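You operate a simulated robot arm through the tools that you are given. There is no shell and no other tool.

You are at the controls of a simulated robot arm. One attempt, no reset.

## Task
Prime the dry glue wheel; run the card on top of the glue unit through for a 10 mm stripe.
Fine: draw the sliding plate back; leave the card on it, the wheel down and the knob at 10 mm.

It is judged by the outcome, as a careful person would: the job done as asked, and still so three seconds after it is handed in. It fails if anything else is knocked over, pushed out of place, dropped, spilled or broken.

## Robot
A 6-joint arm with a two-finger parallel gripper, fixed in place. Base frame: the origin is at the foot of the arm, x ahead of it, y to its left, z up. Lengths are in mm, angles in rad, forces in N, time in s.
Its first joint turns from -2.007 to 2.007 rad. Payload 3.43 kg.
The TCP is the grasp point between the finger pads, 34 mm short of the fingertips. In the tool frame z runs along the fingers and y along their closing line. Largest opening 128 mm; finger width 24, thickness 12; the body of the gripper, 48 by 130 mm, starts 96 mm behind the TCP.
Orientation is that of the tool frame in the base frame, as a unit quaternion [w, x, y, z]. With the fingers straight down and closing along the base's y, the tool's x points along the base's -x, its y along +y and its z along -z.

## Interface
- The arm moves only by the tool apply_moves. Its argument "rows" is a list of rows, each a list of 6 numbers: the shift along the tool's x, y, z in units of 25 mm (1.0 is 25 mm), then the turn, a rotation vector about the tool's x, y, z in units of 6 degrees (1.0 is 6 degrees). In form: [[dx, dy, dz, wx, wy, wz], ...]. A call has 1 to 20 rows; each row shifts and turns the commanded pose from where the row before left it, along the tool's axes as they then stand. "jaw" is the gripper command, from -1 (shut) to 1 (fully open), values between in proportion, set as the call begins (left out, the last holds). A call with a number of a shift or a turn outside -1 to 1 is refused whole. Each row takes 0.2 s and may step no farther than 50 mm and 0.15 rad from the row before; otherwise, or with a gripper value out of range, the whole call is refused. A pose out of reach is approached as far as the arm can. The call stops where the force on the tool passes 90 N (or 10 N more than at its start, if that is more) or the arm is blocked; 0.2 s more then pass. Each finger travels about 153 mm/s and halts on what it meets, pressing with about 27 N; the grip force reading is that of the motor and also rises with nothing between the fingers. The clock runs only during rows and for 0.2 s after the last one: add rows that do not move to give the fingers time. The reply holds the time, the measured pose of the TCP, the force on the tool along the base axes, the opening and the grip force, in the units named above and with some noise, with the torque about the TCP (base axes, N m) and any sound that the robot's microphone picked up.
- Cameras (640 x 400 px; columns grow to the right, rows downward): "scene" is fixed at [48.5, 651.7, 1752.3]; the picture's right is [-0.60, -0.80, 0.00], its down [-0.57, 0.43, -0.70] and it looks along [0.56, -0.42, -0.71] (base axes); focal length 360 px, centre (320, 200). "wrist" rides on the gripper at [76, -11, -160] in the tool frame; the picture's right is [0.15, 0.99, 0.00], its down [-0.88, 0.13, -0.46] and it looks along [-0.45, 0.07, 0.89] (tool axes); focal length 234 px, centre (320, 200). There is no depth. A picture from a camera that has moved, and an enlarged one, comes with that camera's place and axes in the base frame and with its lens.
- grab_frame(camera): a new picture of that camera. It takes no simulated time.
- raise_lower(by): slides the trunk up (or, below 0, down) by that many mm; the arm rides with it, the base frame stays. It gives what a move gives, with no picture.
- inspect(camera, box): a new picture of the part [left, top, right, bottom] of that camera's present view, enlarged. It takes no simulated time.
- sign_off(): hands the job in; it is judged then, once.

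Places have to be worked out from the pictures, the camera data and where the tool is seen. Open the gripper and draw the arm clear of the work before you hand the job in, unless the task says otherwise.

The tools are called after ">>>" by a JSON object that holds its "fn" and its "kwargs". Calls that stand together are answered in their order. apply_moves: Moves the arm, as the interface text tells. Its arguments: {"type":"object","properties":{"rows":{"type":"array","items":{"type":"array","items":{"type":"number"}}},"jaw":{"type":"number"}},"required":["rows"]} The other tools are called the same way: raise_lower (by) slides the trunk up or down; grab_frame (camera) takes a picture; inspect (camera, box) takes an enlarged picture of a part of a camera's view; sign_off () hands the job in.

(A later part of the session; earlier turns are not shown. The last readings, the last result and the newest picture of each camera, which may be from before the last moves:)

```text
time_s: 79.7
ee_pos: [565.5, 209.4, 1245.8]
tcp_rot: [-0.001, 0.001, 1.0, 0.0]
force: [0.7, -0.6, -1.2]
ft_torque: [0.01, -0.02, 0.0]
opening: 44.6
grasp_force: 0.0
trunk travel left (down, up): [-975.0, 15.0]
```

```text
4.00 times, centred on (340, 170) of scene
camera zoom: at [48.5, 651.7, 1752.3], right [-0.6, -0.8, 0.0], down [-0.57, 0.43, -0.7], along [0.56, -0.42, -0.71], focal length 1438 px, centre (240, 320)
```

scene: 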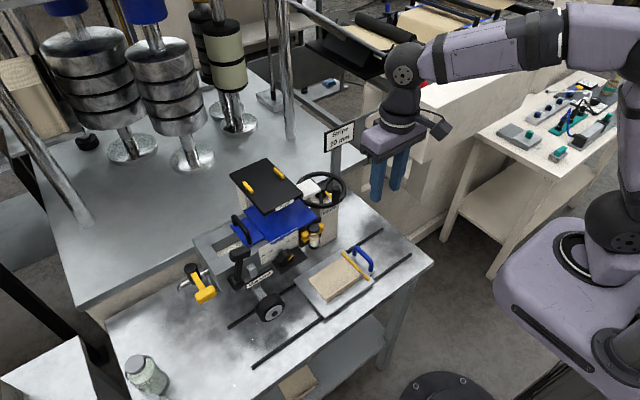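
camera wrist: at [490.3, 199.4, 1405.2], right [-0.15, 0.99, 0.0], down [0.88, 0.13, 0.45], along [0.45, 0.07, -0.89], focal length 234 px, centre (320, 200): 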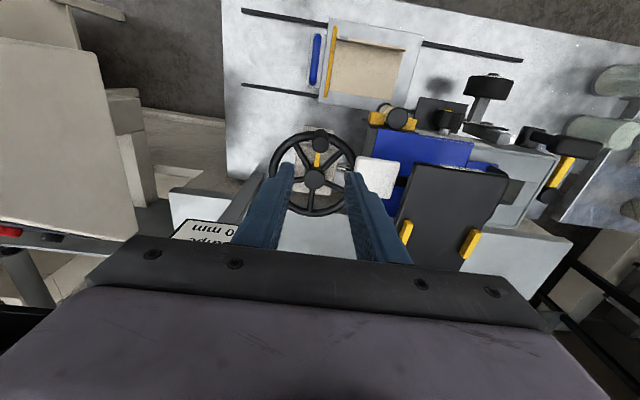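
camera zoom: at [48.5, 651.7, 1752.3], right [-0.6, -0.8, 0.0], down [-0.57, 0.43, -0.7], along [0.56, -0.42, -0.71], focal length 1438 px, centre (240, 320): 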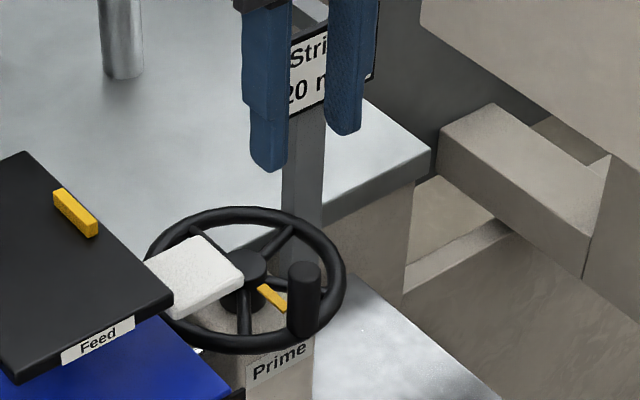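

Clear view of the handwheel: 5 spokes, hub at (625,212), crank knob at (562,212) reaching z≈1105; the white Feed lever blocks the front-left quadrant above z≈1120. So I'll grip the crank knob from above and sweep it the free way (right side, rear, to the left). Aligning and descending part-way first.

>>> {"fn": "apply_moves", "kwargs": {"rows": [[0.14, 0.12, 0.6, 0, 0, 0], [0, 0, 1, 0, 0, 0], [0, 0, 1, 0, 0, 0], [0, 0, 1, 0, 0, 0], [0, 0, 0.5, 0, 0, 0]]}}

>>> {"fn": "grab_frame", "kwargs": {"camera": "wrist"}}

>>> {"fn": "inspect", "kwargs": {"camera": "wrist", "box": [240, 60, 420, 220]}}

>>> {"fn": "inspect", "kwargs": {"camera": "scene", "box": [290, 140, 380, 210]}}

```text
time_s: 80.9
ee_pos: [562.1, 213.9, 1143.6]
tcp_rot: [0.0, 0.0, 1.0, -0.001]
force: [-0.5, 0.0, -0.4]
ft_torque: [0.03, -0.01, -0.04]
opening: 44.7
grasp_force: 0.1
trunk travel left (down, up): [-975.0, 15.0]
```

```text
taken
camera wrist: at [484.9, 204.3, 1302.9], right [-0.15, 0.99, 0.0], down [0.88, 0.13, 0.46], along [0.45, 0.07, -0.89], focal length 234 px, centre (320, 200)
```

wrist: 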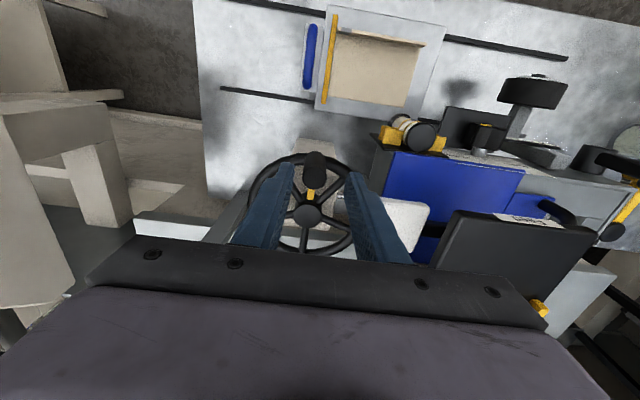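

```text
2.50 times, centred on (330, 140) of wrist
camera zoom: at [484.9, 204.3, 1302.9], right [-0.15, 0.99, 0.0], down [0.88, 0.13, 0.46], along [0.45, 0.07, -0.89], focal length 585 px, centre (295, 350)
```

zoom: 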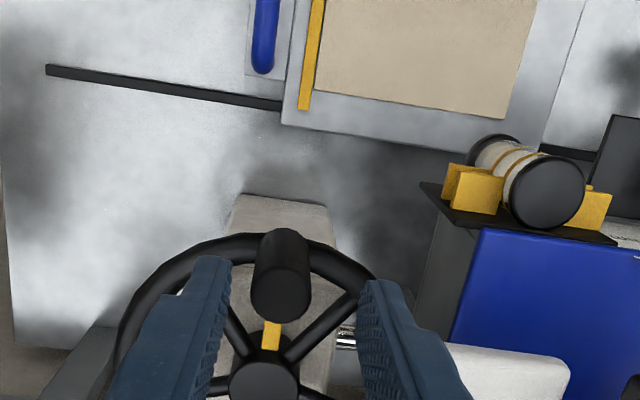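

```text
5.71 times, centred on (335, 175) of scene
camera zoom: at [48.5, 651.7, 1752.3], right [-0.6, -0.8, 0.0], down [-0.57, 0.43, -0.7], along [0.56, -0.42, -0.71], focal length 2054 px, centre (234, 343)
```

zoom: 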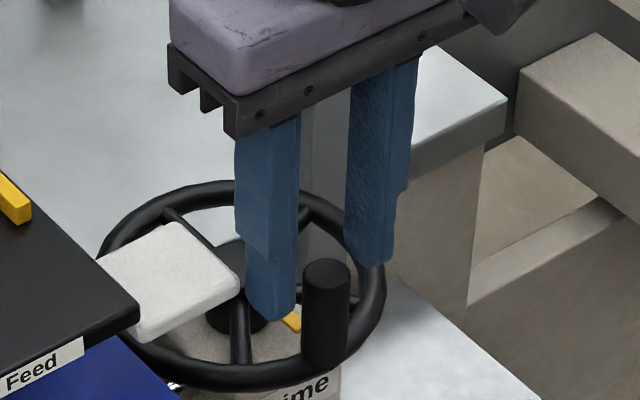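

The knob top is centred within 3 mm. Shifting −2.5 mm in y, descending 34 mm around it, and closing.

>>> {"fn": "apply_moves", "kwargs": {"rows": [[0, -0.1, 0.5, 0, 0, 0], [0, 0, 0.5, 0, 0, 0], [0, 0, 0.36, 0, 0, 0]]}}

>>> {"fn": "apply_moves", "kwargs": {"rows": [[0, 0, 0, 0, 0, 0], [0, 0, 0, 0, 0, 0], [0, 0, 0, 0, 0, 0]], "jaw": -1}}

>>> {"fn": "inspect", "kwargs": {"camera": "scene", "box": [290, 140, 380, 210]}}

```text
time_s: 81.7
ee_pos: [563.4, 209.5, 1106.9]
tcp_rot: [0.0, 0.001, 1.0, 0.0]
force: [-0.5, -0.6, 0.0]
ft_torque: [0.0, -0.01, -0.01]
opening: 44.5
grasp_force: 0.1
trunk travel left (down, up): [-975.0, 15.0]
```

```text
time_s: 82.5
ee_pos: [561.7, 210.0, 1108.3]
tcp_rot: [0.0, 0.0, 1.0, 0.0]
force: [-0.6, 0.2, -1.3]
ft_torque: [0.04, -0.26, 0.0]
opening: 21.3
grasp_force: 44.9
trunk travel left (down, up): [-975.0, 15.0]
```

```text
5.71 times, centred on (335, 175) of scene
camera zoom: at [48.5, 651.7, 1752.3], right [-0.6, -0.8, 0.0], down [-0.57, 0.43, -0.7], along [0.56, -0.42, -0.71], focal length 2054 px, centre (234, 343)
```

zoom: 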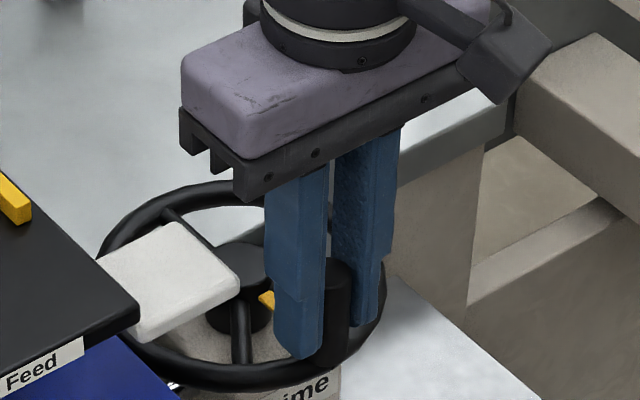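

The crank knob is gripped (21 mm). I'll start the sweep with a 30° test arc around the hub (625,212).

>>> {"fn": "apply_moves", "kwargs": {"rows": [[-0.049, -0.436, 0, 0, 0, 0], [-0.124, -0.422, 0, 0, 0, 0], [-0.195, -0.393, 0, 0, 0, 0]]}}

>>> {"fn": "inspect", "kwargs": {"camera": "scene", "box": [290, 140, 380, 210]}}

```text
time_s: 83.3
ee_pos: [569.3, 179.1, 1109.8]
tcp_rot: [0.0, -0.001, 1.0, 0.0]
force: [-2.1, 5.3, 1.4]
ft_torque: [0.74, 0.45, 0.34]
opening: 21.6
grasp_force: 45.3
trunk travel left (down, up): [-975.0, 15.0]
```

```text
5.71 times, centred on (335, 175) of scene
camera zoom: at [48.5, 651.7, 1752.3], right [-0.6, -0.8, 0.0], down [-0.57, 0.43, -0.7], along [0.56, -0.42, -0.71], focal length 2054 px, centre (234, 343)
```

zoom: 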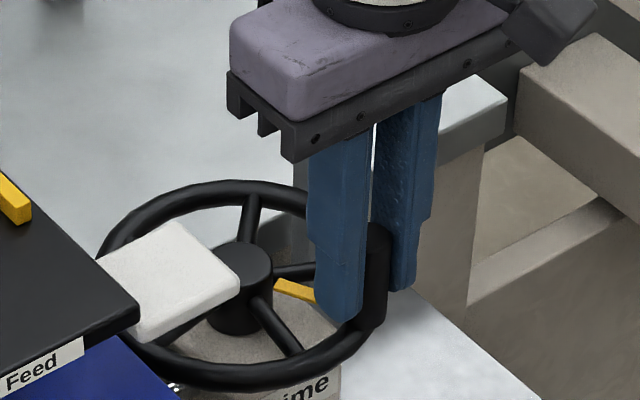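

The wheel turns freely (about 5 N). Continuing the sweep along the right side toward the rear.

>>> {"fn": "apply_moves", "kwargs": {"rows": [[-0.32, -0.419, 0, 0, 0, 0], [-0.4, -0.343, 0, 0, 0, 0], [-0.462, -0.252, 0, 0, 0, 0], [-0.505, -0.15, 0, 0, 0, 0], [-0.525, -0.042, 0, 0, 0, 0], [-0.522, 0.068, 0, 0, 0, 0], [-0.497, 0.175, 0, 0, 0, 0], [-0.45, 0.274, 0, 0, 0, 0]]}}

>>> {"fn": "inspect", "kwargs": {"camera": "scene", "box": [290, 120, 390, 200]}}

>>> {"fn": "inspect", "kwargs": {"camera": "scene", "box": [210, 230, 340, 330]}}

```text
time_s: 85.1
ee_pos: [639.9, 144.8, 1108.9]
tcp_rot: [0.001, 0.002, 1.0, -0.002]
force: [-0.5, -28.2, 13.7]
ft_torque: [0.37, 1.55, 0.33]
opening: 21.7
grasp_force: 45.1
out of reach, approached as far as the arm can: row 7, 8
trunk travel left (down, up): [-975.0, 15.0]
```

```text
5.00 times, centred on (340, 160) of scene
camera zoom: at [48.5, 651.7, 1752.3], right [-0.6, -0.8, 0.0], down [-0.57, 0.43, -0.7], along [0.56, -0.42, -0.71], focal length 1798 px, centre (220, 400)
```

zoom: 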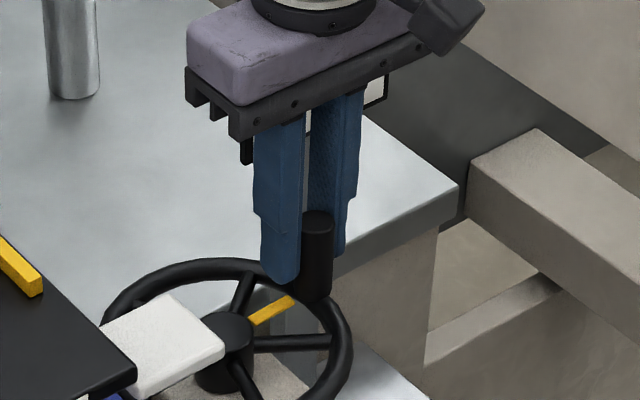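

```text
4.00 times, centred on (275, 280) of scene
camera zoom: at [48.5, 651.7, 1752.3], right [-0.6, -0.8, 0.0], down [-0.57, 0.43, -0.7], along [0.56, -0.42, -0.71], focal length 1438 px, centre (500, -120)
```

zoom: 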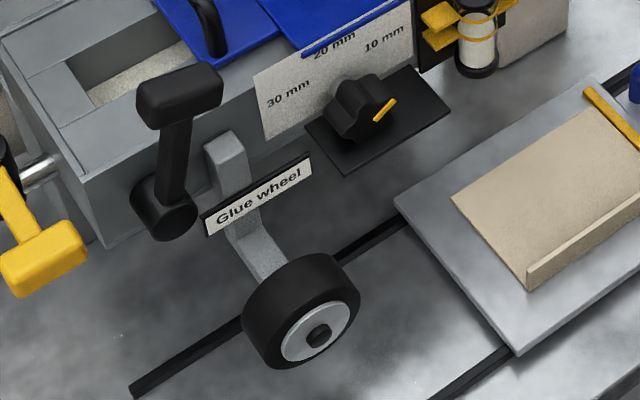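

Vertical-tool reach ends near x≈640 after about 100° of turn. I'll release, tilt the tool 30° so the fingers point outward (gaining reach), and re-grip the crank knob.

>>> {"fn": "apply_moves", "kwargs": {"rows": [[0, 0, 0, 0, 0, 0], [0, 0, 0, 0, 0, 0], [0, 0, 0, 0, 0, 0]], "jaw": -0.3}}

>>> {"fn": "apply_moves", "kwargs": {"rows": [[0, 0, 0, 0, -1, 0], [0, 0, 0, 0, -1, 0], [0, 0, 0, 0, -1, 0], [0, 0, 0, 0, -1, 0], [0, 0, 0, 0, -1, 0]]}}

>>> {"fn": "grab_frame", "kwargs": {"camera": "wrist"}}

>>> {"fn": "inspect", "kwargs": {"camera": "scene", "box": [290, 120, 390, 200]}}

```text
time_s: 85.9
ee_pos: [640.0, 153.0, 1105.1]
tcp_rot: [0.0, 0.0, 1.0, 0.001]
force: [-0.8, 0.5, 0.4]
ft_torque: [0.01, 0.0, 0.01]
opening: 44.8
grasp_force: 0.0
trunk travel left (down, up): [-975.0, 15.0]
```

```text
time_s: 87.1
ee_pos: [638.6, 154.9, 1106.0]
tcp_rot: [0.261, -0.001, 0.965, 0.001]
force: [0.3, 0.4, -0.1]
ft_torque: [0.05, 0.01, 0.0]
opening: 44.8
grasp_force: 0.1
trunk travel left (down, up): [-975.0, 15.0]
```

```text
taken
camera wrist: at [492.9, 144.0, 1206.1], right [-0.13, 0.99, -0.07], down [0.53, 0.13, 0.84], along [0.84, 0.07, -0.54], focal length 234 px, centre (320, 200)
```

wrist: 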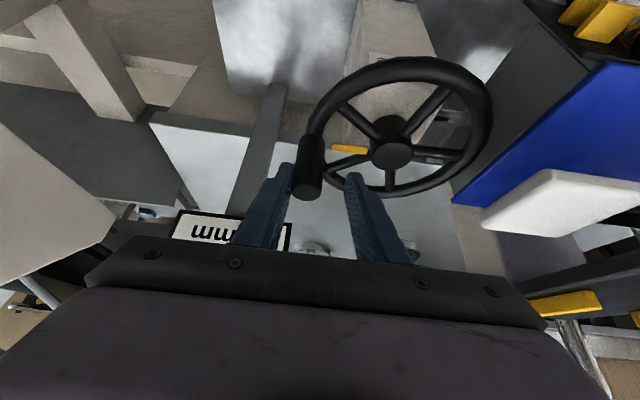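

```text
5.00 times, centred on (340, 160) of scene
camera zoom: at [48.5, 651.7, 1752.3], right [-0.6, -0.8, 0.0], down [-0.57, 0.43, -0.7], along [0.56, -0.42, -0.71], focal length 1798 px, centre (220, 400)
```

zoom: 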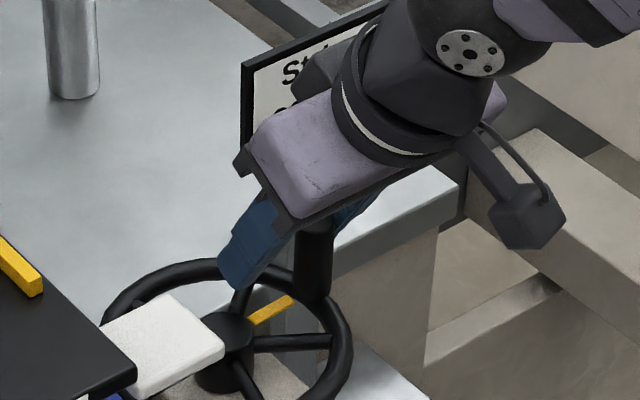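

The knob is at (639,145), close to the −y finger. I'll recentre on it and close.

>>> {"fn": "apply_moves", "kwargs": {"rows": [[0.366, -0.4, -0.165, 0, 0, 0], [0, 0, 0, 0, 0, 0]]}}

>>> {"fn": "apply_moves", "kwargs": {"rows": [[0, 0, 0, 0, 0, 0], [0, 0, 0, 0, 0, 0], [0, 0, 0, 0, 0, 0]], "jaw": -1}}

>>> {"fn": "grab_frame", "kwargs": {"camera": "wrist"}}

```text
time_s: 87.7
ee_pos: [631.1, 143.7, 1105.2]
tcp_rot: [0.259, 0.0, 0.966, 0.0]
force: [0.2, 0.5, 1.0]
ft_torque: [-0.02, 0.02, 0.03]
opening: 44.8
grasp_force: 0.0
trunk travel left (down, up): [-975.0, 15.0]
```

```text
time_s: 88.5
ee_pos: [629.9, 144.8, 1106.1]
tcp_rot: [0.259, 0.0, 0.966, 0.0]
force: [1.2, 0.9, -0.8]
ft_torque: [-0.29, -0.55, -0.06]
opening: 21.9
grasp_force: 45.1
trunk travel left (down, up): [-975.0, 15.0]
```

```text
taken
camera wrist: at [484.0, 133.4, 1205.2], right [-0.13, 0.99, -0.07], down [0.53, 0.13, 0.83], along [0.84, 0.07, -0.55], focal length 234 px, centre (320, 200)
```

wrist: 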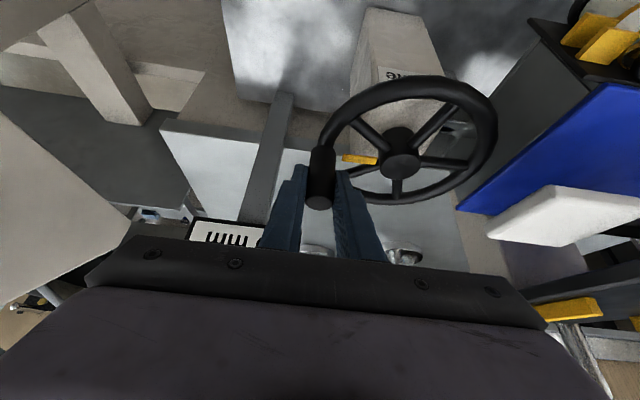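

Re-gripped at 30° tilt. Continuing the arc around the rear, about 132° more, staying clear of the white Feed lever.

>>> {"fn": "apply_moves", "kwargs": {"rows": [[-0.458, 0.158, 0.264, 0, 0, 0], [-0.419, 0.265, 0.242, 0, 0, 0], [-0.362, 0.36, 0.209, 0, 0, 0], [-0.29, 0.439, 0.167, 0, 0, 0]]}}

>>> {"fn": "apply_moves", "kwargs": {"rows": [[-0.204, 0.499, 0.118, 0, 0, 0], [-0.11, 0.537, 0.064, 0, 0, 0], [-0.011, 0.552, 0.006, 0, 0, 0], [0.089, 0.542, -0.051, 0, 0, 0]]}}

>>> {"fn": "inspect", "kwargs": {"camera": "scene", "box": [280, 110, 390, 210]}}

>>> {"fn": "inspect", "kwargs": {"camera": "scene", "box": [210, 230, 340, 330]}}

```text
time_s: 89.5
ee_pos: [680.1, 169.4, 1105.6]
tcp_rot: [0.259, 0.002, 0.966, 0.0]
force: [20.5, -23.5, -1.3]
ft_torque: [-0.65, 0.2, 0.24]
opening: 21.3
grasp_force: 45.5
trunk travel left (down, up): [-975.0, 15.0]
```

```text
time_s: 90.3
ee_pos: [681.5, 168.2, 1105.4]
tcp_rot: [0.247, 0.016, 0.969, -0.027]
force: [-6.3, -50.7, 16.3]
ft_torque: [0.47, 0.37, -0.14]
opening: 23.0
grasp_force: 45.2
trunk travel left (down, up): [-975.0, 15.0]
stopped in row 3: the force on the tool passed its limit at 93 N (the readings are from after the stop); the commanded pose is now the measured one
```

```text
4.00 times, centred on (335, 160) of scene
camera zoom: at [48.5, 651.7, 1752.3], right [-0.6, -0.8, 0.0], down [-0.57, 0.43, -0.7], along [0.56, -0.42, -0.71], focal length 1438 px, centre (260, 360)
```

zoom: 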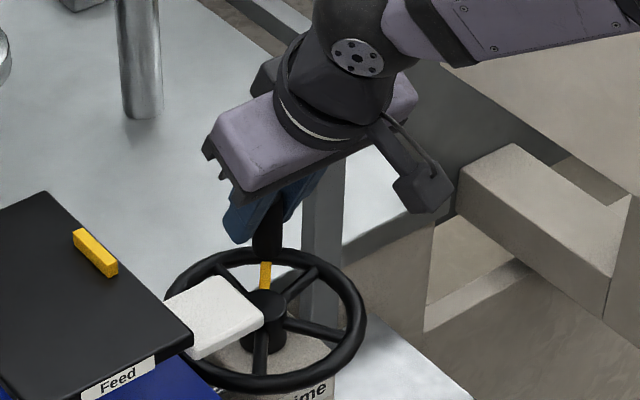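

```text
4.00 times, centred on (275, 280) of scene
camera zoom: at [48.5, 651.7, 1752.3], right [-0.6, -0.8, 0.0], down [-0.57, 0.43, -0.7], along [0.56, -0.42, -0.71], focal length 1438 px, centre (500, -120)
```

zoom: 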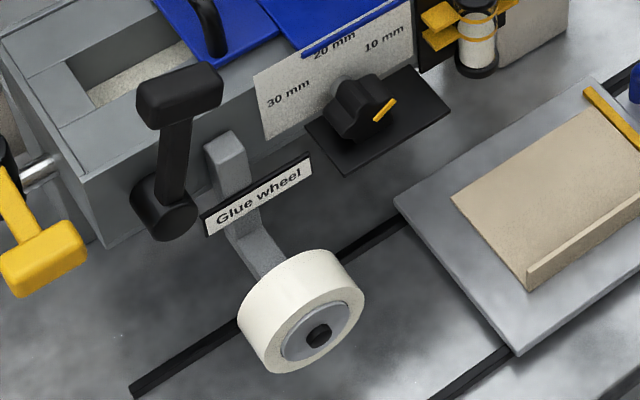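

The glue wheel has turned white — it's primed and coated with glue — and the handwheel reached its stop. I'll release the crank knob and withdraw along the tool axis.

>>> {"fn": "apply_moves", "kwargs": {"rows": [[0, 0, 0, 0, 0, 0], [0, 0, 0, 0, 0, 0], [0, 0, 0, 0, 0, 0]], "jaw": -0.3}}

>>> {"fn": "apply_moves", "kwargs": {"rows": [[0, 0, -0.5, 0, 0, 0], [0, 0, -1, 0, 0, 0], [0, 0, -1, 0, 0, 0], [0, 0, -1, 0, 0, 0]]}}

>>> {"fn": "grab_frame", "kwargs": {"camera": "scene"}}

>>> {"fn": "inspect", "kwargs": {"camera": "scene", "box": [230, 270, 310, 350]}}

```text
time_s: 91.1
ee_pos: [683.4, 180.4, 1101.5]
tcp_rot: [0.247, 0.01, 0.969, -0.017]
force: [2.0, -9.2, 0.2]
ft_torque: [0.12, -0.03, 0.12]
opening: 50.1
grasp_force: 4.3
trunk travel left (down, up): [-975.0, 15.0]
```

```text
time_s: 92.1
ee_pos: [641.9, 188.0, 1179.6]
tcp_rot: [0.247, 0.011, 0.969, -0.017]
force: [0.1, 0.3, -0.2]
ft_torque: [0.02, 0.01, 0.02]
opening: 44.4
grasp_force: 0.0
trunk travel left (down, up): [-975.0, 15.0]
```

```text
taken
```

scene: 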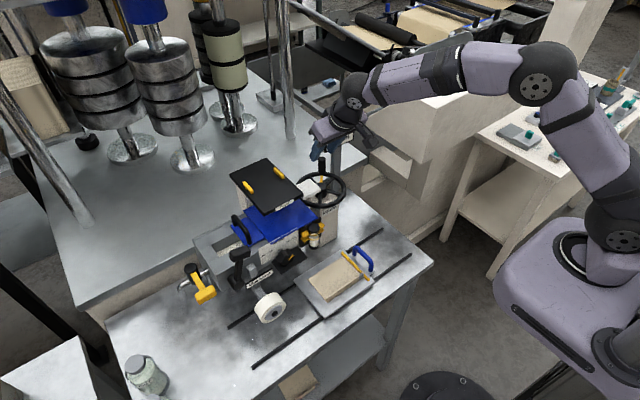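

```text
5.00 times, centred on (270, 310) of scene
camera zoom: at [48.5, 651.7, 1752.3], right [-0.6, -0.8, 0.0], down [-0.57, 0.43, -0.7], along [0.56, -0.42, -0.71], focal length 1798 px, centre (570, -350)
```

zoom: 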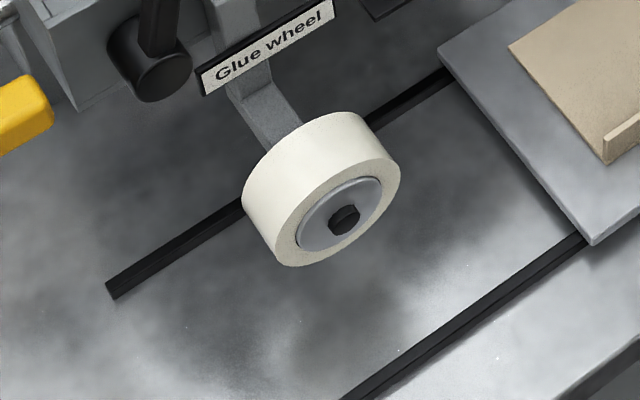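

No drips, prime done. Next is the lever that lowers the wheel. I'll straighten the slight twist, pull back clear of the unit, then reposition in front of the lever.

>>> {"fn": "apply_moves", "kwargs": {"rows": [[0, 0, 0, -0.367, 0, -0.124], [0.843, 0, -0.46, 0, 0, 0], [0.843, 0, -0.46, 0, 0, 0], [0.843, 0, -0.46, 0, 0, 0], [0.843, 0, -0.46, 0, 0, 0], [0.843, 0, -0.46, 0, 0, 0], [0.843, 0, -0.46, 0, 0, 0], [0.843, 0, -0.46, 0, 0, 0], [0.843, 0, -0.46, 0, 0, 0], [0.843, 0, -0.46, 0, 0, 0], [0.843, 0, -0.46, 0, 0, 0], [-0.479, 0, -0.878, 0, 0, 0], [-0.479, 0, -0.878, 0, 0, 0], [-0.479, 0, -0.878, 0, 0, 0], [-0.479, 0, -0.878, 0, 0, 0]], "jaw": -1}}

>>> {"fn": "raise_lower", "kwargs": {"by": -170}}

>>> {"fn": "apply_moves", "kwargs": {"rows": [[0, 0, 0, 0, -1, 0], [0, 0, 0, 0, -1, 0], [0, 0, 0, 0, -1, 0], [0, 0, 0, 0, -1, 0], [0, 0, 0, 0, -1, 0], [0, 0, 0, 0, -1, 0], [0, 0, 0, 0, -1, 0], [0, 0, 0, 0, -1, 0], [0, 0, 0, 0, -1, 0], [0, 0, 0, 0, -1, 0]]}}

>>> {"fn": "grab_frame", "kwargs": {"camera": "wrist"}}

```text
time_s: 95.3
ee_pos: [400.5, 186.0, 1277.4]
tcp_rot: [0.247, -0.002, 0.969, -0.001]
force: [0.4, -0.4, 0.5]
ft_torque: [0.01, -0.03, 0.02]
opening: 0.2
grasp_force: 26.6
trunk travel left (down, up): [-975.0, 15.0]
```

```text
time_s: 97.2
ee_pos: [400.9, 184.3, 1107.1]
tcp_rot: [0.247, 0.0, 0.969, -0.002]
force: [0.0, 0.0, -0.5]
ft_torque: [0.01, -0.02, 0.01]
opening: 0.0
grasp_force: 27.0
trunk travel left (down, up): [-805.0, 185.0]
```

```text
time_s: 99.4
ee_pos: [416.6, 214.6, 1113.7]
tcp_rot: [0.699, -0.002, 0.715, 0.0]
force: [0.4, 0.3, -0.6]
ft_torque: [0.04, -0.02, 0.02]
opening: 0.0
grasp_force: 27.2
out of reach, approached as far as the arm can: row 6, 7, 8, 9
trunk travel left (down, up): [-805.0, 185.0]
```

```text
taken
camera wrist: at [255.2, 204.1, 1041.5], right [0.0, 0.99, -0.15], down [-0.44, 0.13, 0.89], along [0.9, 0.07, 0.43], focal length 234 px, centre (320, 200)
```

wrist: 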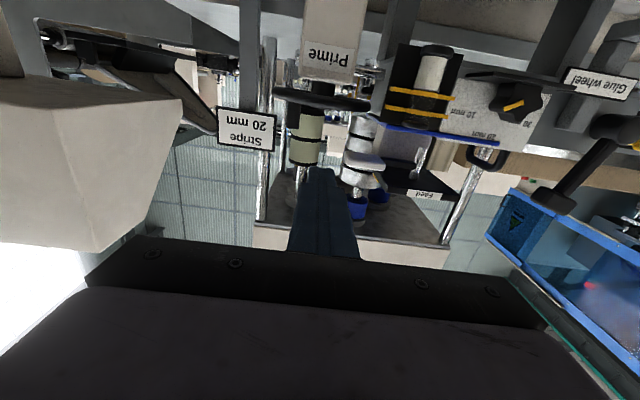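

Horizontal again. Moving left (+y) in front of the lever to measure it.

>>> {"fn": "apply_moves", "kwargs": {"rows": [[0, 0.95, 0, 0, -0.1, 0], [0, 0.95, 0, 0, -0.1, 0], [0, 0.95, 0, 0, 0, 0], [0, 0.95, 0, 0, 0, 0], [0, 0.95, 0, 0, 0, 0], [0, 0.95, 0, 0, 0, 0], [0, 0.95, 0, 0, 0, 0], [0, 0.95, 0, 0, 0, 0], [0, 0.95, 0, 0, 0, 0], [0, 0.95, 0, 0, 0, 0], [0, 0.5, 0, 0, 0, 0]]}}

>>> {"fn": "grab_frame", "kwargs": {"camera": "wrist"}}

>>> {"fn": "inspect", "kwargs": {"camera": "wrist", "box": [240, 40, 480, 220]}}

>>> {"fn": "inspect", "kwargs": {"camera": "scene", "box": [190, 220, 310, 320]}}

```text
time_s: 101.8
ee_pos: [415.6, 461.4, 1113.7]
tcp_rot: [0.706, -0.001, 0.708, -0.001]
force: [-0.2, 0.3, 1.2]
ft_torque: [0.01, 0.0, 0.01]
opening: 0.1
grasp_force: 27.0
trunk travel left (down, up): [-805.0, 185.0]
```

```text
taken
camera wrist: at [256.1, 450.3, 1036.8], right [0.0, 0.99, -0.15], down [-0.45, 0.13, 0.88], along [0.89, 0.07, 0.45], focal length 234 px, centre (320, 200)
```

wrist: 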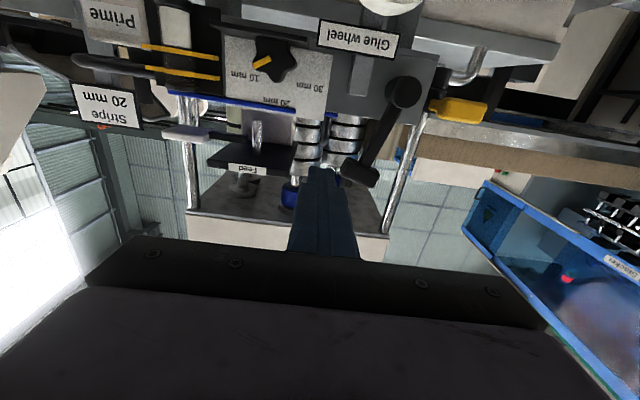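

```text
2.22 times, centred on (360, 130) of wrist
camera zoom: at [256.1, 450.3, 1036.8], right [0.0, 0.99, -0.15], down [-0.45, 0.13, 0.88], along [0.89, 0.07, 0.45], focal length 520 px, centre (231, 356)
```

zoom: 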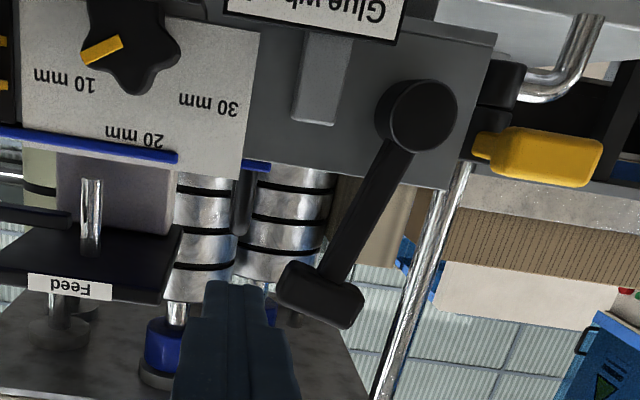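

```text
4.00 times, centred on (250, 270) of scene
camera zoom: at [48.5, 651.7, 1752.3], right [-0.6, -0.8, 0.0], down [-0.57, 0.43, -0.7], along [0.56, -0.42, -0.71], focal length 1438 px, centre (600, -80)
```

zoom: 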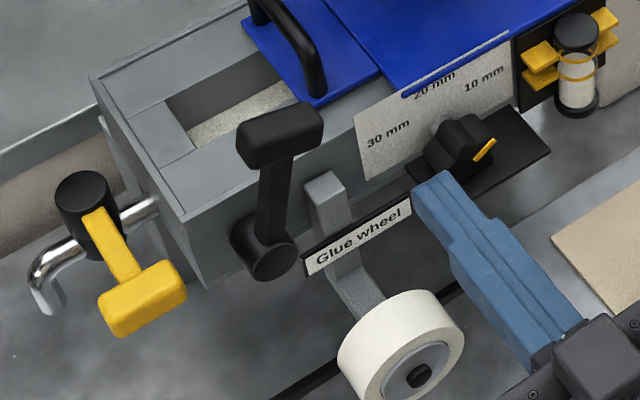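

Lever pivot ≈(510, 536, 1033) and its T-handle ≈(515 y, 1124 z), leaning slightly right. I'll place the closed fingers on the right side of the lever arm, below the T-handle, and push it left gently to find which way it moves.

>>> {"fn": "apply_moves", "kwargs": {"rows": [[0.51, 0.62, 0, 0, 0, 0], [0.51, 0.62, 0, 0, 0, 0], [0, 0, 0.96, 0, 0, 0], [0, 0, 0.96, 0, 0, 0], [0, 0, 0.96, 0, 0, 0]]}}

>>> {"fn": "inspect", "kwargs": {"camera": "scene", "box": [200, 220, 300, 300]}}

>>> {"fn": "grab_frame", "kwargs": {"camera": "wrist"}}

```text
time_s: 103.0
ee_pos: [489.7, 494.5, 1086.5]
tcp_rot: [0.706, -0.001, 0.708, -0.002]
force: [0.4, -0.3, 0.4]
ft_torque: [-0.01, 0.03, 0.0]
opening: 0.2
grasp_force: 27.7
trunk travel left (down, up): [-805.0, 185.0]
```

```text
5.00 times, centred on (250, 260) of scene
camera zoom: at [48.5, 651.7, 1752.3], right [-0.6, -0.8, 0.0], down [-0.57, 0.43, -0.7], along [0.56, -0.42, -0.71], focal length 1798 px, centre (670, -100)
```

zoom: 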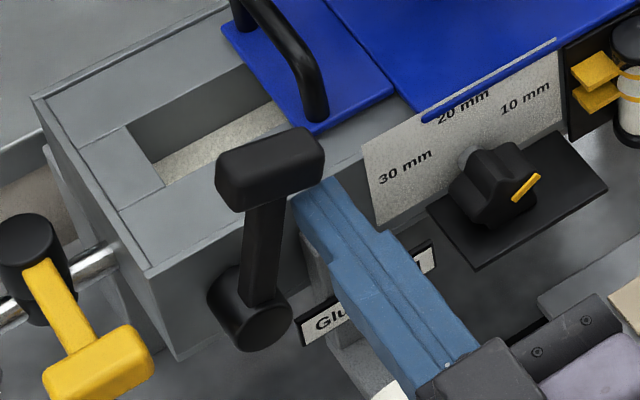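

```text
taken
camera wrist: at [327.8, 483.1, 1011.2], right [0.0, 0.99, -0.15], down [-0.45, 0.13, 0.88], along [0.89, 0.07, 0.45], focal length 234 px, centre (320, 200)
```

wrist: 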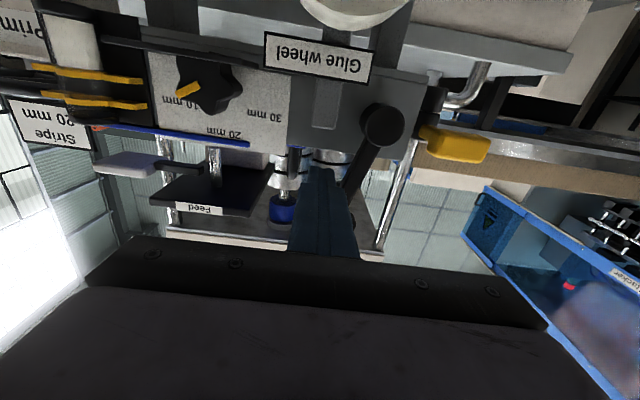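

The closed fingers are beside the lever arm. Pushing left in small increments, watching force.

>>> {"fn": "apply_moves", "kwargs": {"rows": [[-0.1, 0.3, 0, 0, 0, 0], [-0.1, 0.3, 0, 0, 0, 0], [0, 0, 0, 0, 0, 0]]}}

>>> {"fn": "inspect", "kwargs": {"camera": "scene", "box": [190, 220, 310, 340]}}

```text
time_s: 103.8
ee_pos: [486.5, 508.2, 1091.8]
tcp_rot: [0.706, -0.002, 0.708, -0.001]
force: [0.2, -0.4, -0.5]
ft_torque: [-0.04, -0.01, -0.02]
opening: 0.0
grasp_force: 27.2
trunk travel left (down, up): [-805.0, 185.0]
```

```text
3.33 times, centred on (250, 280) of scene
camera zoom: at [48.5, 651.7, 1752.3], right [-0.6, -0.8, 0.0], down [-0.57, 0.43, -0.7], along [0.56, -0.42, -0.71], focal length 1198 px, centre (553, -67)
```

zoom: 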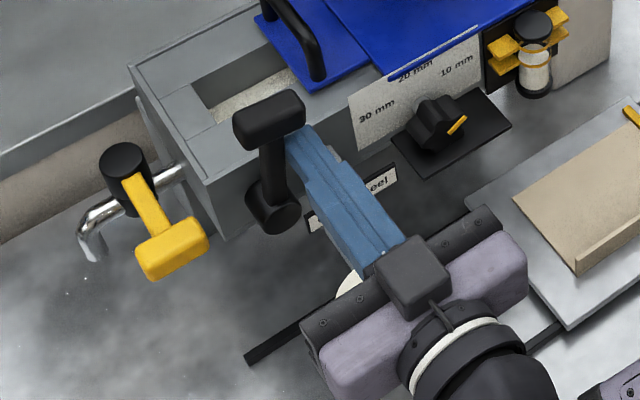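

Not yet in firm contact. Pushing further.

>>> {"fn": "apply_moves", "kwargs": {"rows": [[-0.1, 0.3, 0, 0, 0, 0], [-0.08, 0.3, 0, 0, 0, 0], [0, 0, 0, 0, 0, 0]]}}

>>> {"fn": "inspect", "kwargs": {"camera": "scene", "box": [190, 220, 310, 340]}}

>>> {"fn": "inspect", "kwargs": {"camera": "wrist", "box": [260, 0, 480, 220]}}

```text
time_s: 104.6
ee_pos: [487.2, 523.7, 1096.4]
tcp_rot: [0.707, 0.0, 0.708, -0.001]
force: [0.0, -1.0, -0.1]
ft_torque: [-0.06, -0.03, -0.01]
opening: 0.0
grasp_force: 27.5
trunk travel left (down, up): [-805.0, 185.0]
```

```text
3.33 times, centred on (250, 280) of scene
camera zoom: at [48.5, 651.7, 1752.3], right [-0.6, -0.8, 0.0], down [-0.57, 0.43, -0.7], along [0.56, -0.42, -0.71], focal length 1198 px, centre (553, -67)
```

zoom: 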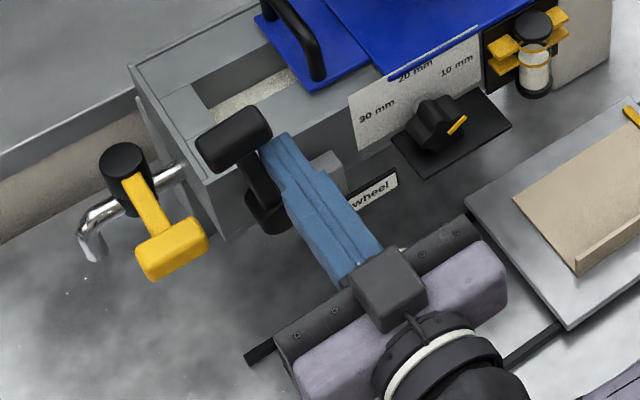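

```text
1.82 times, centred on (370, 110) of wrist
camera zoom: at [327.4, 513.2, 1020.6], right [0.0, 0.99, -0.15], down [-0.45, 0.13, 0.88], along [0.89, 0.07, 0.45], focal length 426 px, centre (229, 364)
```

zoom: 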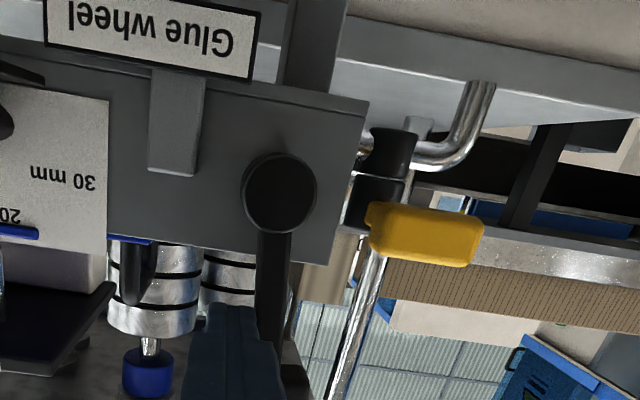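

The lever swings left easily. Continuing along its arc in stages and watching the glue wheel.

>>> {"fn": "apply_moves", "kwargs": {"rows": [[-0.13, 0.46, 0, 0, 0, 0], [-0.13, 0.46, 0, 0, 0, 0], [0.09, 0.35, 0, 0, 0, 0], [0.09, 0.35, 0, 0, 0, 0], [0, 0, 0, 0, 0, 0]]}}

>>> {"fn": "inspect", "kwargs": {"camera": "scene", "box": [190, 220, 310, 340]}}

>>> {"fn": "inspect", "kwargs": {"camera": "wrist", "box": [220, 0, 440, 220]}}

```text
time_s: 105.8
ee_pos: [487.0, 567.1, 1099.5]
tcp_rot: [0.706, -0.001, 0.708, 0.0]
force: [0.3, 0.7, 0.0]
ft_torque: [0.0, -0.03, -0.02]
opening: 0.0
grasp_force: 27.5
trunk travel left (down, up): [-805.0, 185.0]
```

```text
3.33 times, centred on (250, 280) of scene
camera zoom: at [48.5, 651.7, 1752.3], right [-0.6, -0.8, 0.0], down [-0.57, 0.43, -0.7], along [0.56, -0.42, -0.71], focal length 1198 px, centre (553, -67)
```

zoom: 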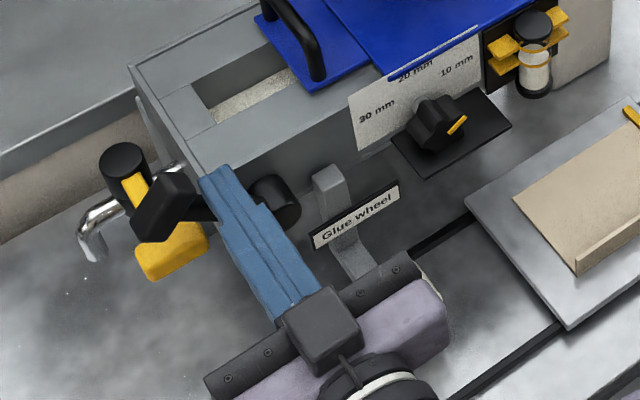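

```text
1.82 times, centred on (330, 110) of wrist
camera zoom: at [326.8, 555.1, 1022.9], right [0.0, 0.99, -0.15], down [-0.45, 0.13, 0.88], along [0.89, 0.07, 0.45], focal length 426 px, centre (302, 364)
```

zoom: 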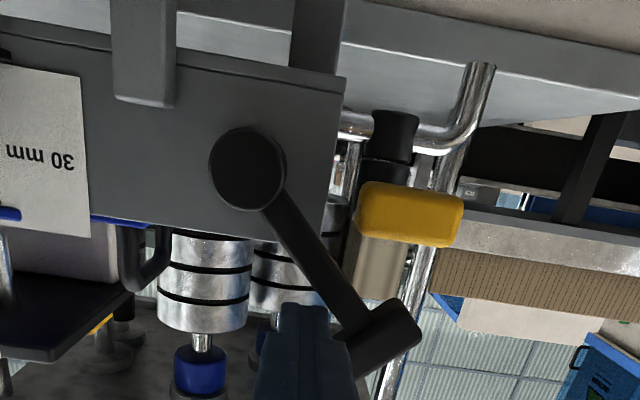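

The lever is about 50° over and the wheel arm has come down with it. I'll continue in small steps, feeling for the end stop and keeping away from the yellow tap.

>>> {"fn": "apply_moves", "kwargs": {"rows": [[0.15, 0.25, 0, 0, 0, 0], [0.15, 0.25, 0, 0, 0, 0], [0, 0, 0, 0, 0, 0]]}}

>>> {"fn": "inspect", "kwargs": {"camera": "wrist", "box": [220, 0, 440, 220]}}

>>> {"fn": "inspect", "kwargs": {"camera": "scene", "box": [190, 220, 310, 340]}}

```text
time_s: 106.6
ee_pos: [485.9, 575.7, 1090.9]
tcp_rot: [0.706, -0.002, 0.708, -0.001]
force: [-0.7, -0.2, 0.1]
ft_torque: [0.01, 0.01, 0.0]
opening: 0.1
grasp_force: 26.5
trunk travel left (down, up): [-805.0, 185.0]
```

```text
1.82 times, centred on (330, 110) of wrist
camera zoom: at [326.6, 565.6, 1015.2], right [0.0, 0.99, -0.15], down [-0.45, 0.13, 0.88], along [0.89, 0.07, 0.45], focal length 426 px, centre (302, 364)
```

zoom: 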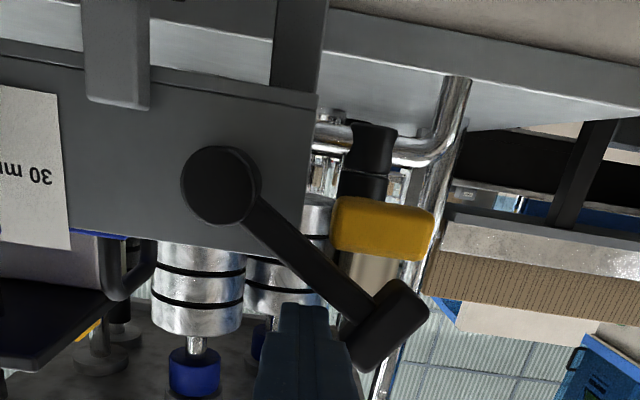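

```text
3.33 times, centred on (250, 280) of scene
camera zoom: at [48.5, 651.7, 1752.3], right [-0.6, -0.8, 0.0], down [-0.57, 0.43, -0.7], along [0.56, -0.42, -0.71], focal length 1198 px, centre (553, -67)
```

zoom: 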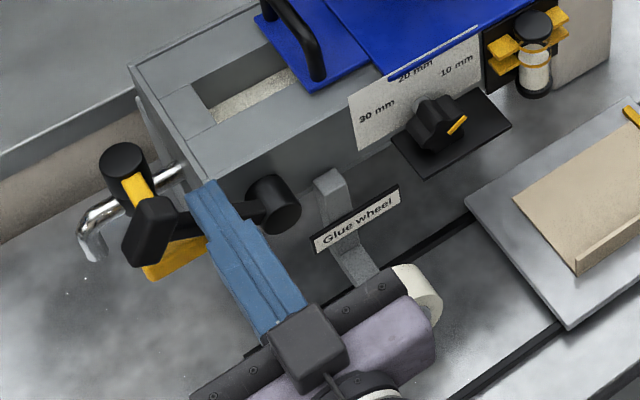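

Lever at ~60°, wheel arm down ~15 mm so far and still no resistance. Continuing in small steps.

>>> {"fn": "apply_moves", "kwargs": {"rows": [[0.2, 0.15, 0, 0, 0, 0], [0.2, 0.15, 0, 0, 0, 0], [0, 0, 0, 0, 0, 0]]}}

>>> {"fn": "inspect", "kwargs": {"camera": "wrist", "box": [220, 0, 440, 220]}}

>>> {"fn": "inspect", "kwargs": {"camera": "scene", "box": [190, 220, 310, 340]}}

```text
time_s: 107.4
ee_pos: [484.9, 576.8, 1083.5]
tcp_rot: [0.707, 0.0, 0.707, -0.001]
force: [3.7, 0.6, 7.6]
ft_torque: [0.1, -0.24, -0.03]
opening: 0.2
grasp_force: 27.2
out of reach, approached as far as the arm can: row 1, 2
trunk travel left (down, up): [-805.0, 185.0]
```

```text
1.82 times, centred on (330, 110) of wrist
camera zoom: at [325.2, 565.7, 1007.5], right [0.0, 0.99, -0.15], down [-0.46, 0.13, 0.88], along [0.89, 0.07, 0.45], focal length 426 px, centre (302, 364)
```

zoom: 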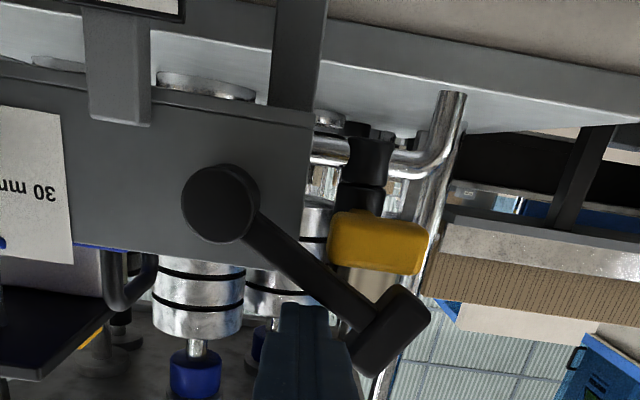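

```text
3.33 times, centred on (250, 280) of scene
camera zoom: at [48.5, 651.7, 1752.3], right [-0.6, -0.8, 0.0], down [-0.57, 0.43, -0.7], along [0.56, -0.42, -0.71], focal length 1198 px, centre (553, -67)
```

zoom: 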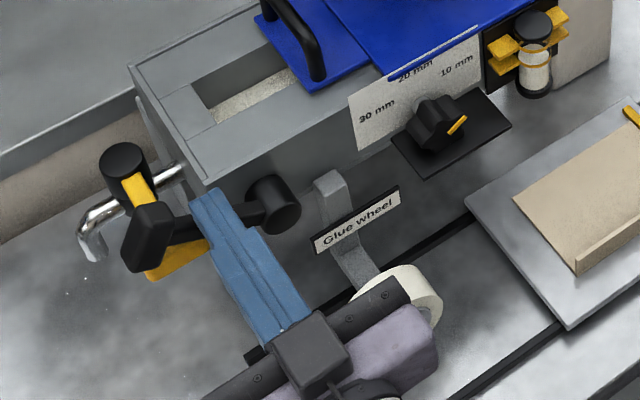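

There's now 8 N resistance — perhaps the end stop. I'll look at the wheel height relative to the bench before pushing more.

>>> {"fn": "inspect", "kwargs": {"camera": "scene", "box": [255, 270, 315, 330]}}

>>> {"fn": "grab_frame", "kwargs": {"camera": "wrist"}}

```text
6.67 times, centred on (285, 300) of scene
camera zoom: at [48.5, 651.7, 1752.3], right [-0.6, -0.8, 0.0], down [-0.57, 0.43, -0.7], along [0.56, -0.42, -0.71], focal length 2397 px, centre (553, -467)
```

zoom: 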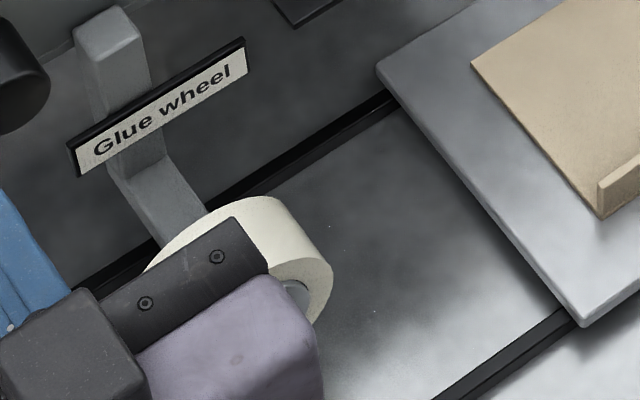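

```text
taken
camera wrist: at [325.2, 565.7, 1007.5], right [0.0, 0.99, -0.15], down [-0.46, 0.13, 0.88], along [0.89, 0.07, 0.45], focal length 234 px, centre (320, 200)
```

wrist: 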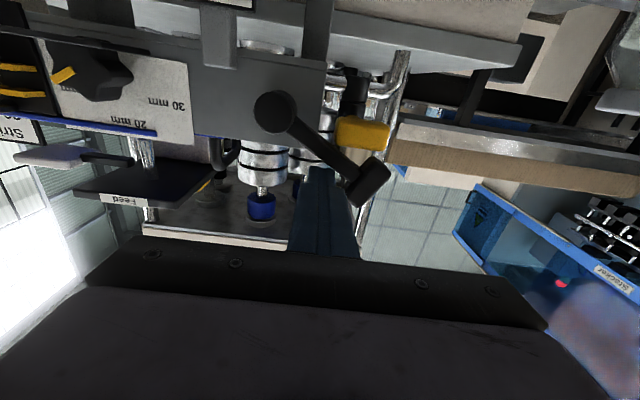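

I'll press down 4 mm more via the trunk to tell whether the lever still moves or is at its stop.

>>> {"fn": "raise_lower", "kwargs": {"by": -4}}

>>> {"fn": "inspect", "kwargs": {"camera": "wrist", "box": [220, 0, 440, 220]}}

```text
time_s: 107.9
ee_pos: [485.0, 576.3, 1083.1]
tcp_rot: [0.709, 0.0, 0.705, 0.001]
force: [7.9, 3.7, 18.9]
ft_torque: [0.25, -0.58, 0.0]
opening: 0.0
grasp_force: 27.0
trunk travel left (down, up): [-801.0, 189.0]
```

```text
1.82 times, centred on (330, 110) of wrist
camera zoom: at [325.3, 565.4, 1006.0], right [0.0, 0.99, -0.14], down [-0.46, 0.13, 0.88], along [0.89, 0.07, 0.46], focal length 426 px, centre (302, 364)
```

zoom: 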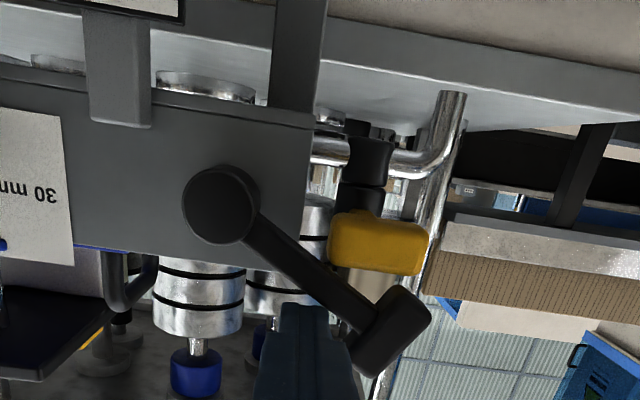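

Force rose to 19 N without motion: the lever is at its end stop, wheel lowered. Backing off and retracting to inspect the wheel.

>>> {"fn": "raise_lower", "kwargs": {"by": 14}}

>>> {"fn": "apply_moves", "kwargs": {"rows": [[0, 0, -1, 0, 0, 0], [0, 0, -1, 0, 0, 0], [0, 0, -1, 0, 0, 0], [0, 0, -1, 0, 0, 0]]}}

>>> {"fn": "inspect", "kwargs": {"camera": "scene", "box": [190, 220, 330, 340]}}

>>> {"fn": "grab_frame", "kwargs": {"camera": "wrist"}}

```text
time_s: 108.5
ee_pos: [485.8, 576.4, 1089.2]
tcp_rot: [0.705, -0.003, 0.709, -0.002]
force: [0.6, 0.7, 0.5]
ft_torque: [-0.02, 0.0, -0.01]
opening: 0.0
grasp_force: 27.0
trunk travel left (down, up): [-815.0, 175.0]
```

```text
time_s: 109.5
ee_pos: [386.3, 593.4, 1089.5]
tcp_rot: [0.707, 0.001, 0.707, -0.002]
force: [0.2, -0.7, 0.3]
ft_torque: [-0.01, 0.01, -0.02]
opening: 0.0
grasp_force: 26.9
out of reach, approached as far as the arm can: row 1, 2, 3, 4
trunk travel left (down, up): [-815.0, 175.0]
```

```text
3.33 times, centred on (260, 280) of scene
camera zoom: at [48.5, 651.7, 1752.3], right [-0.6, -0.8, 0.0], down [-0.57, 0.43, -0.7], along [0.56, -0.42, -0.71], focal length 1198 px, centre (520, -67)
```

zoom: 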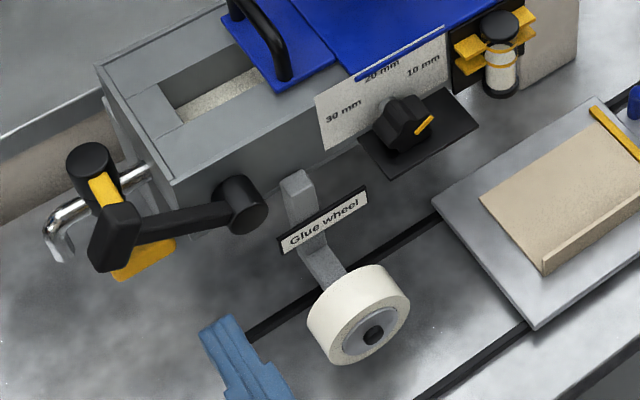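

```text
taken
camera wrist: at [226.2, 583.8, 1014.1], right [0.0, 0.99, -0.15], down [-0.45, 0.13, 0.88], along [0.89, 0.07, 0.45], focal length 234 px, centre (320, 200)
```

wrist: 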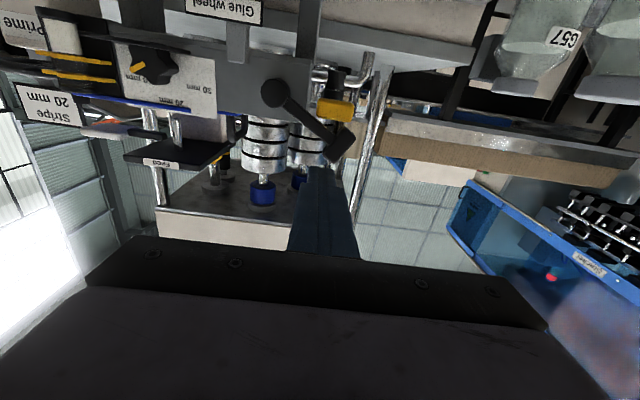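

Lever down and staying, wheel lowered ~24 mm, knob still at 10 mm, card in place. Now to the plate handle: moving right, then turning the tool to vertical.

>>> {"fn": "apply_moves", "kwargs": {"rows": [[0, -1, 0, 0, 0, 0], [0, -1, 0, 0, 0, 0], [0, -1, 0, 0, 0, 0], [0, -1, 0, 0, 0, 0], [0, -1, 0, 0, 0, 0], [0, -1, 0, 0, 0, 0], [0, -1, 0, 0, 0, 0]]}}

>>> {"fn": "apply_moves", "kwargs": {"rows": [[0, 0, 0, 0, 1, 0], [0, 0, 0, 0, 1, 0], [0, 0, 0, 0, 1, 0], [0, 0, 0, 0, 1, 0], [0, 0, 0, 0, 1, 0], [0, 0, 0, 0, 1, 0], [0, 0, 0, 0, 1, 0], [0, 0, 0, 0, 1, 0], [0, 0, 0, 0, 1, 0], [0, 0, 0, 0, 1, 0], [0, 0, 0, 0, 1, 0], [0, 0, 0, 0, 1, 0], [0, 0, 0, 0, 1, 0], [0, 0, 0, 0, 1, 0], [0, 0, 0, 0, 1, 0]], "jaw": -0.3}}

>>> {"fn": "apply_moves", "kwargs": {"rows": [[0, -1, 0, 0, 0, 0], [0, -1, 0, 0, 0, 0], [0, -1, 0, 0, 0, 0], [0, -1, 0, 0, 0, 0], [0, -1, 0, 0, 0, 0], [0, -1, 0, 0, 0, 0], [0, -1, 0, 0, 0, 0], [0, -1, 0, 0, 0, 0], [0, -0.8, 0, 0, 0, 0]]}}

>>> {"fn": "grab_frame", "kwargs": {"camera": "wrist"}}

```text
time_s: 111.2
ee_pos: [397.3, 593.2, 1083.7]
tcp_rot: [0.706, -0.001, 0.708, -0.001]
force: [-0.5, -0.1, -0.3]
ft_torque: [0.02, 0.03, -0.05]
opening: 0.0
grasp_force: 27.6
out of reach, approached as far as the arm can: row 1, 2, 3, 4, 5, 6, 7
trunk travel left (down, up): [-815.0, 175.0]
```

```text
time_s: 114.3
ee_pos: [354.1, 499.3, 1050.7]
tcp_rot: [-0.002, -0.001, 1.0, -0.001]
force: [-0.1, 0.1, -0.2]
ft_torque: [-0.01, -0.02, 0.01]
opening: 45.0
grasp_force: 0.0
out of reach, approached as far as the arm can: row 5, 6, 7, 8, 9, 10, 11, 12, 13, 14, 15
trunk travel left (down, up): [-815.0, 175.0]
```

```text
time_s: 116.3
ee_pos: [353.1, 276.5, 1052.0]
tcp_rot: [-0.003, -0.001, 1.0, -0.001]
force: [-0.2, -1.1, -0.6]
ft_torque: [0.02, -0.01, 0.0]
opening: 44.9
grasp_force: 0.0
trunk travel left (down, up): [-815.0, 175.0]
```

```text
taken
camera wrist: at [277.2, 267.4, 1210.8], right [-0.15, 0.99, 0.0], down [0.88, 0.13, 0.45], along [0.45, 0.07, -0.89], focal length 234 px, centre (320, 200)
```

wrist: 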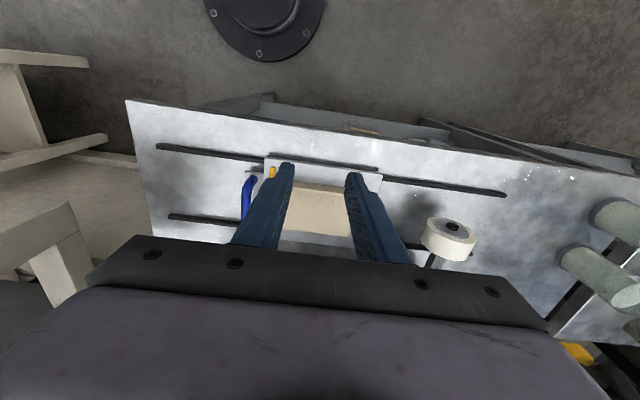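

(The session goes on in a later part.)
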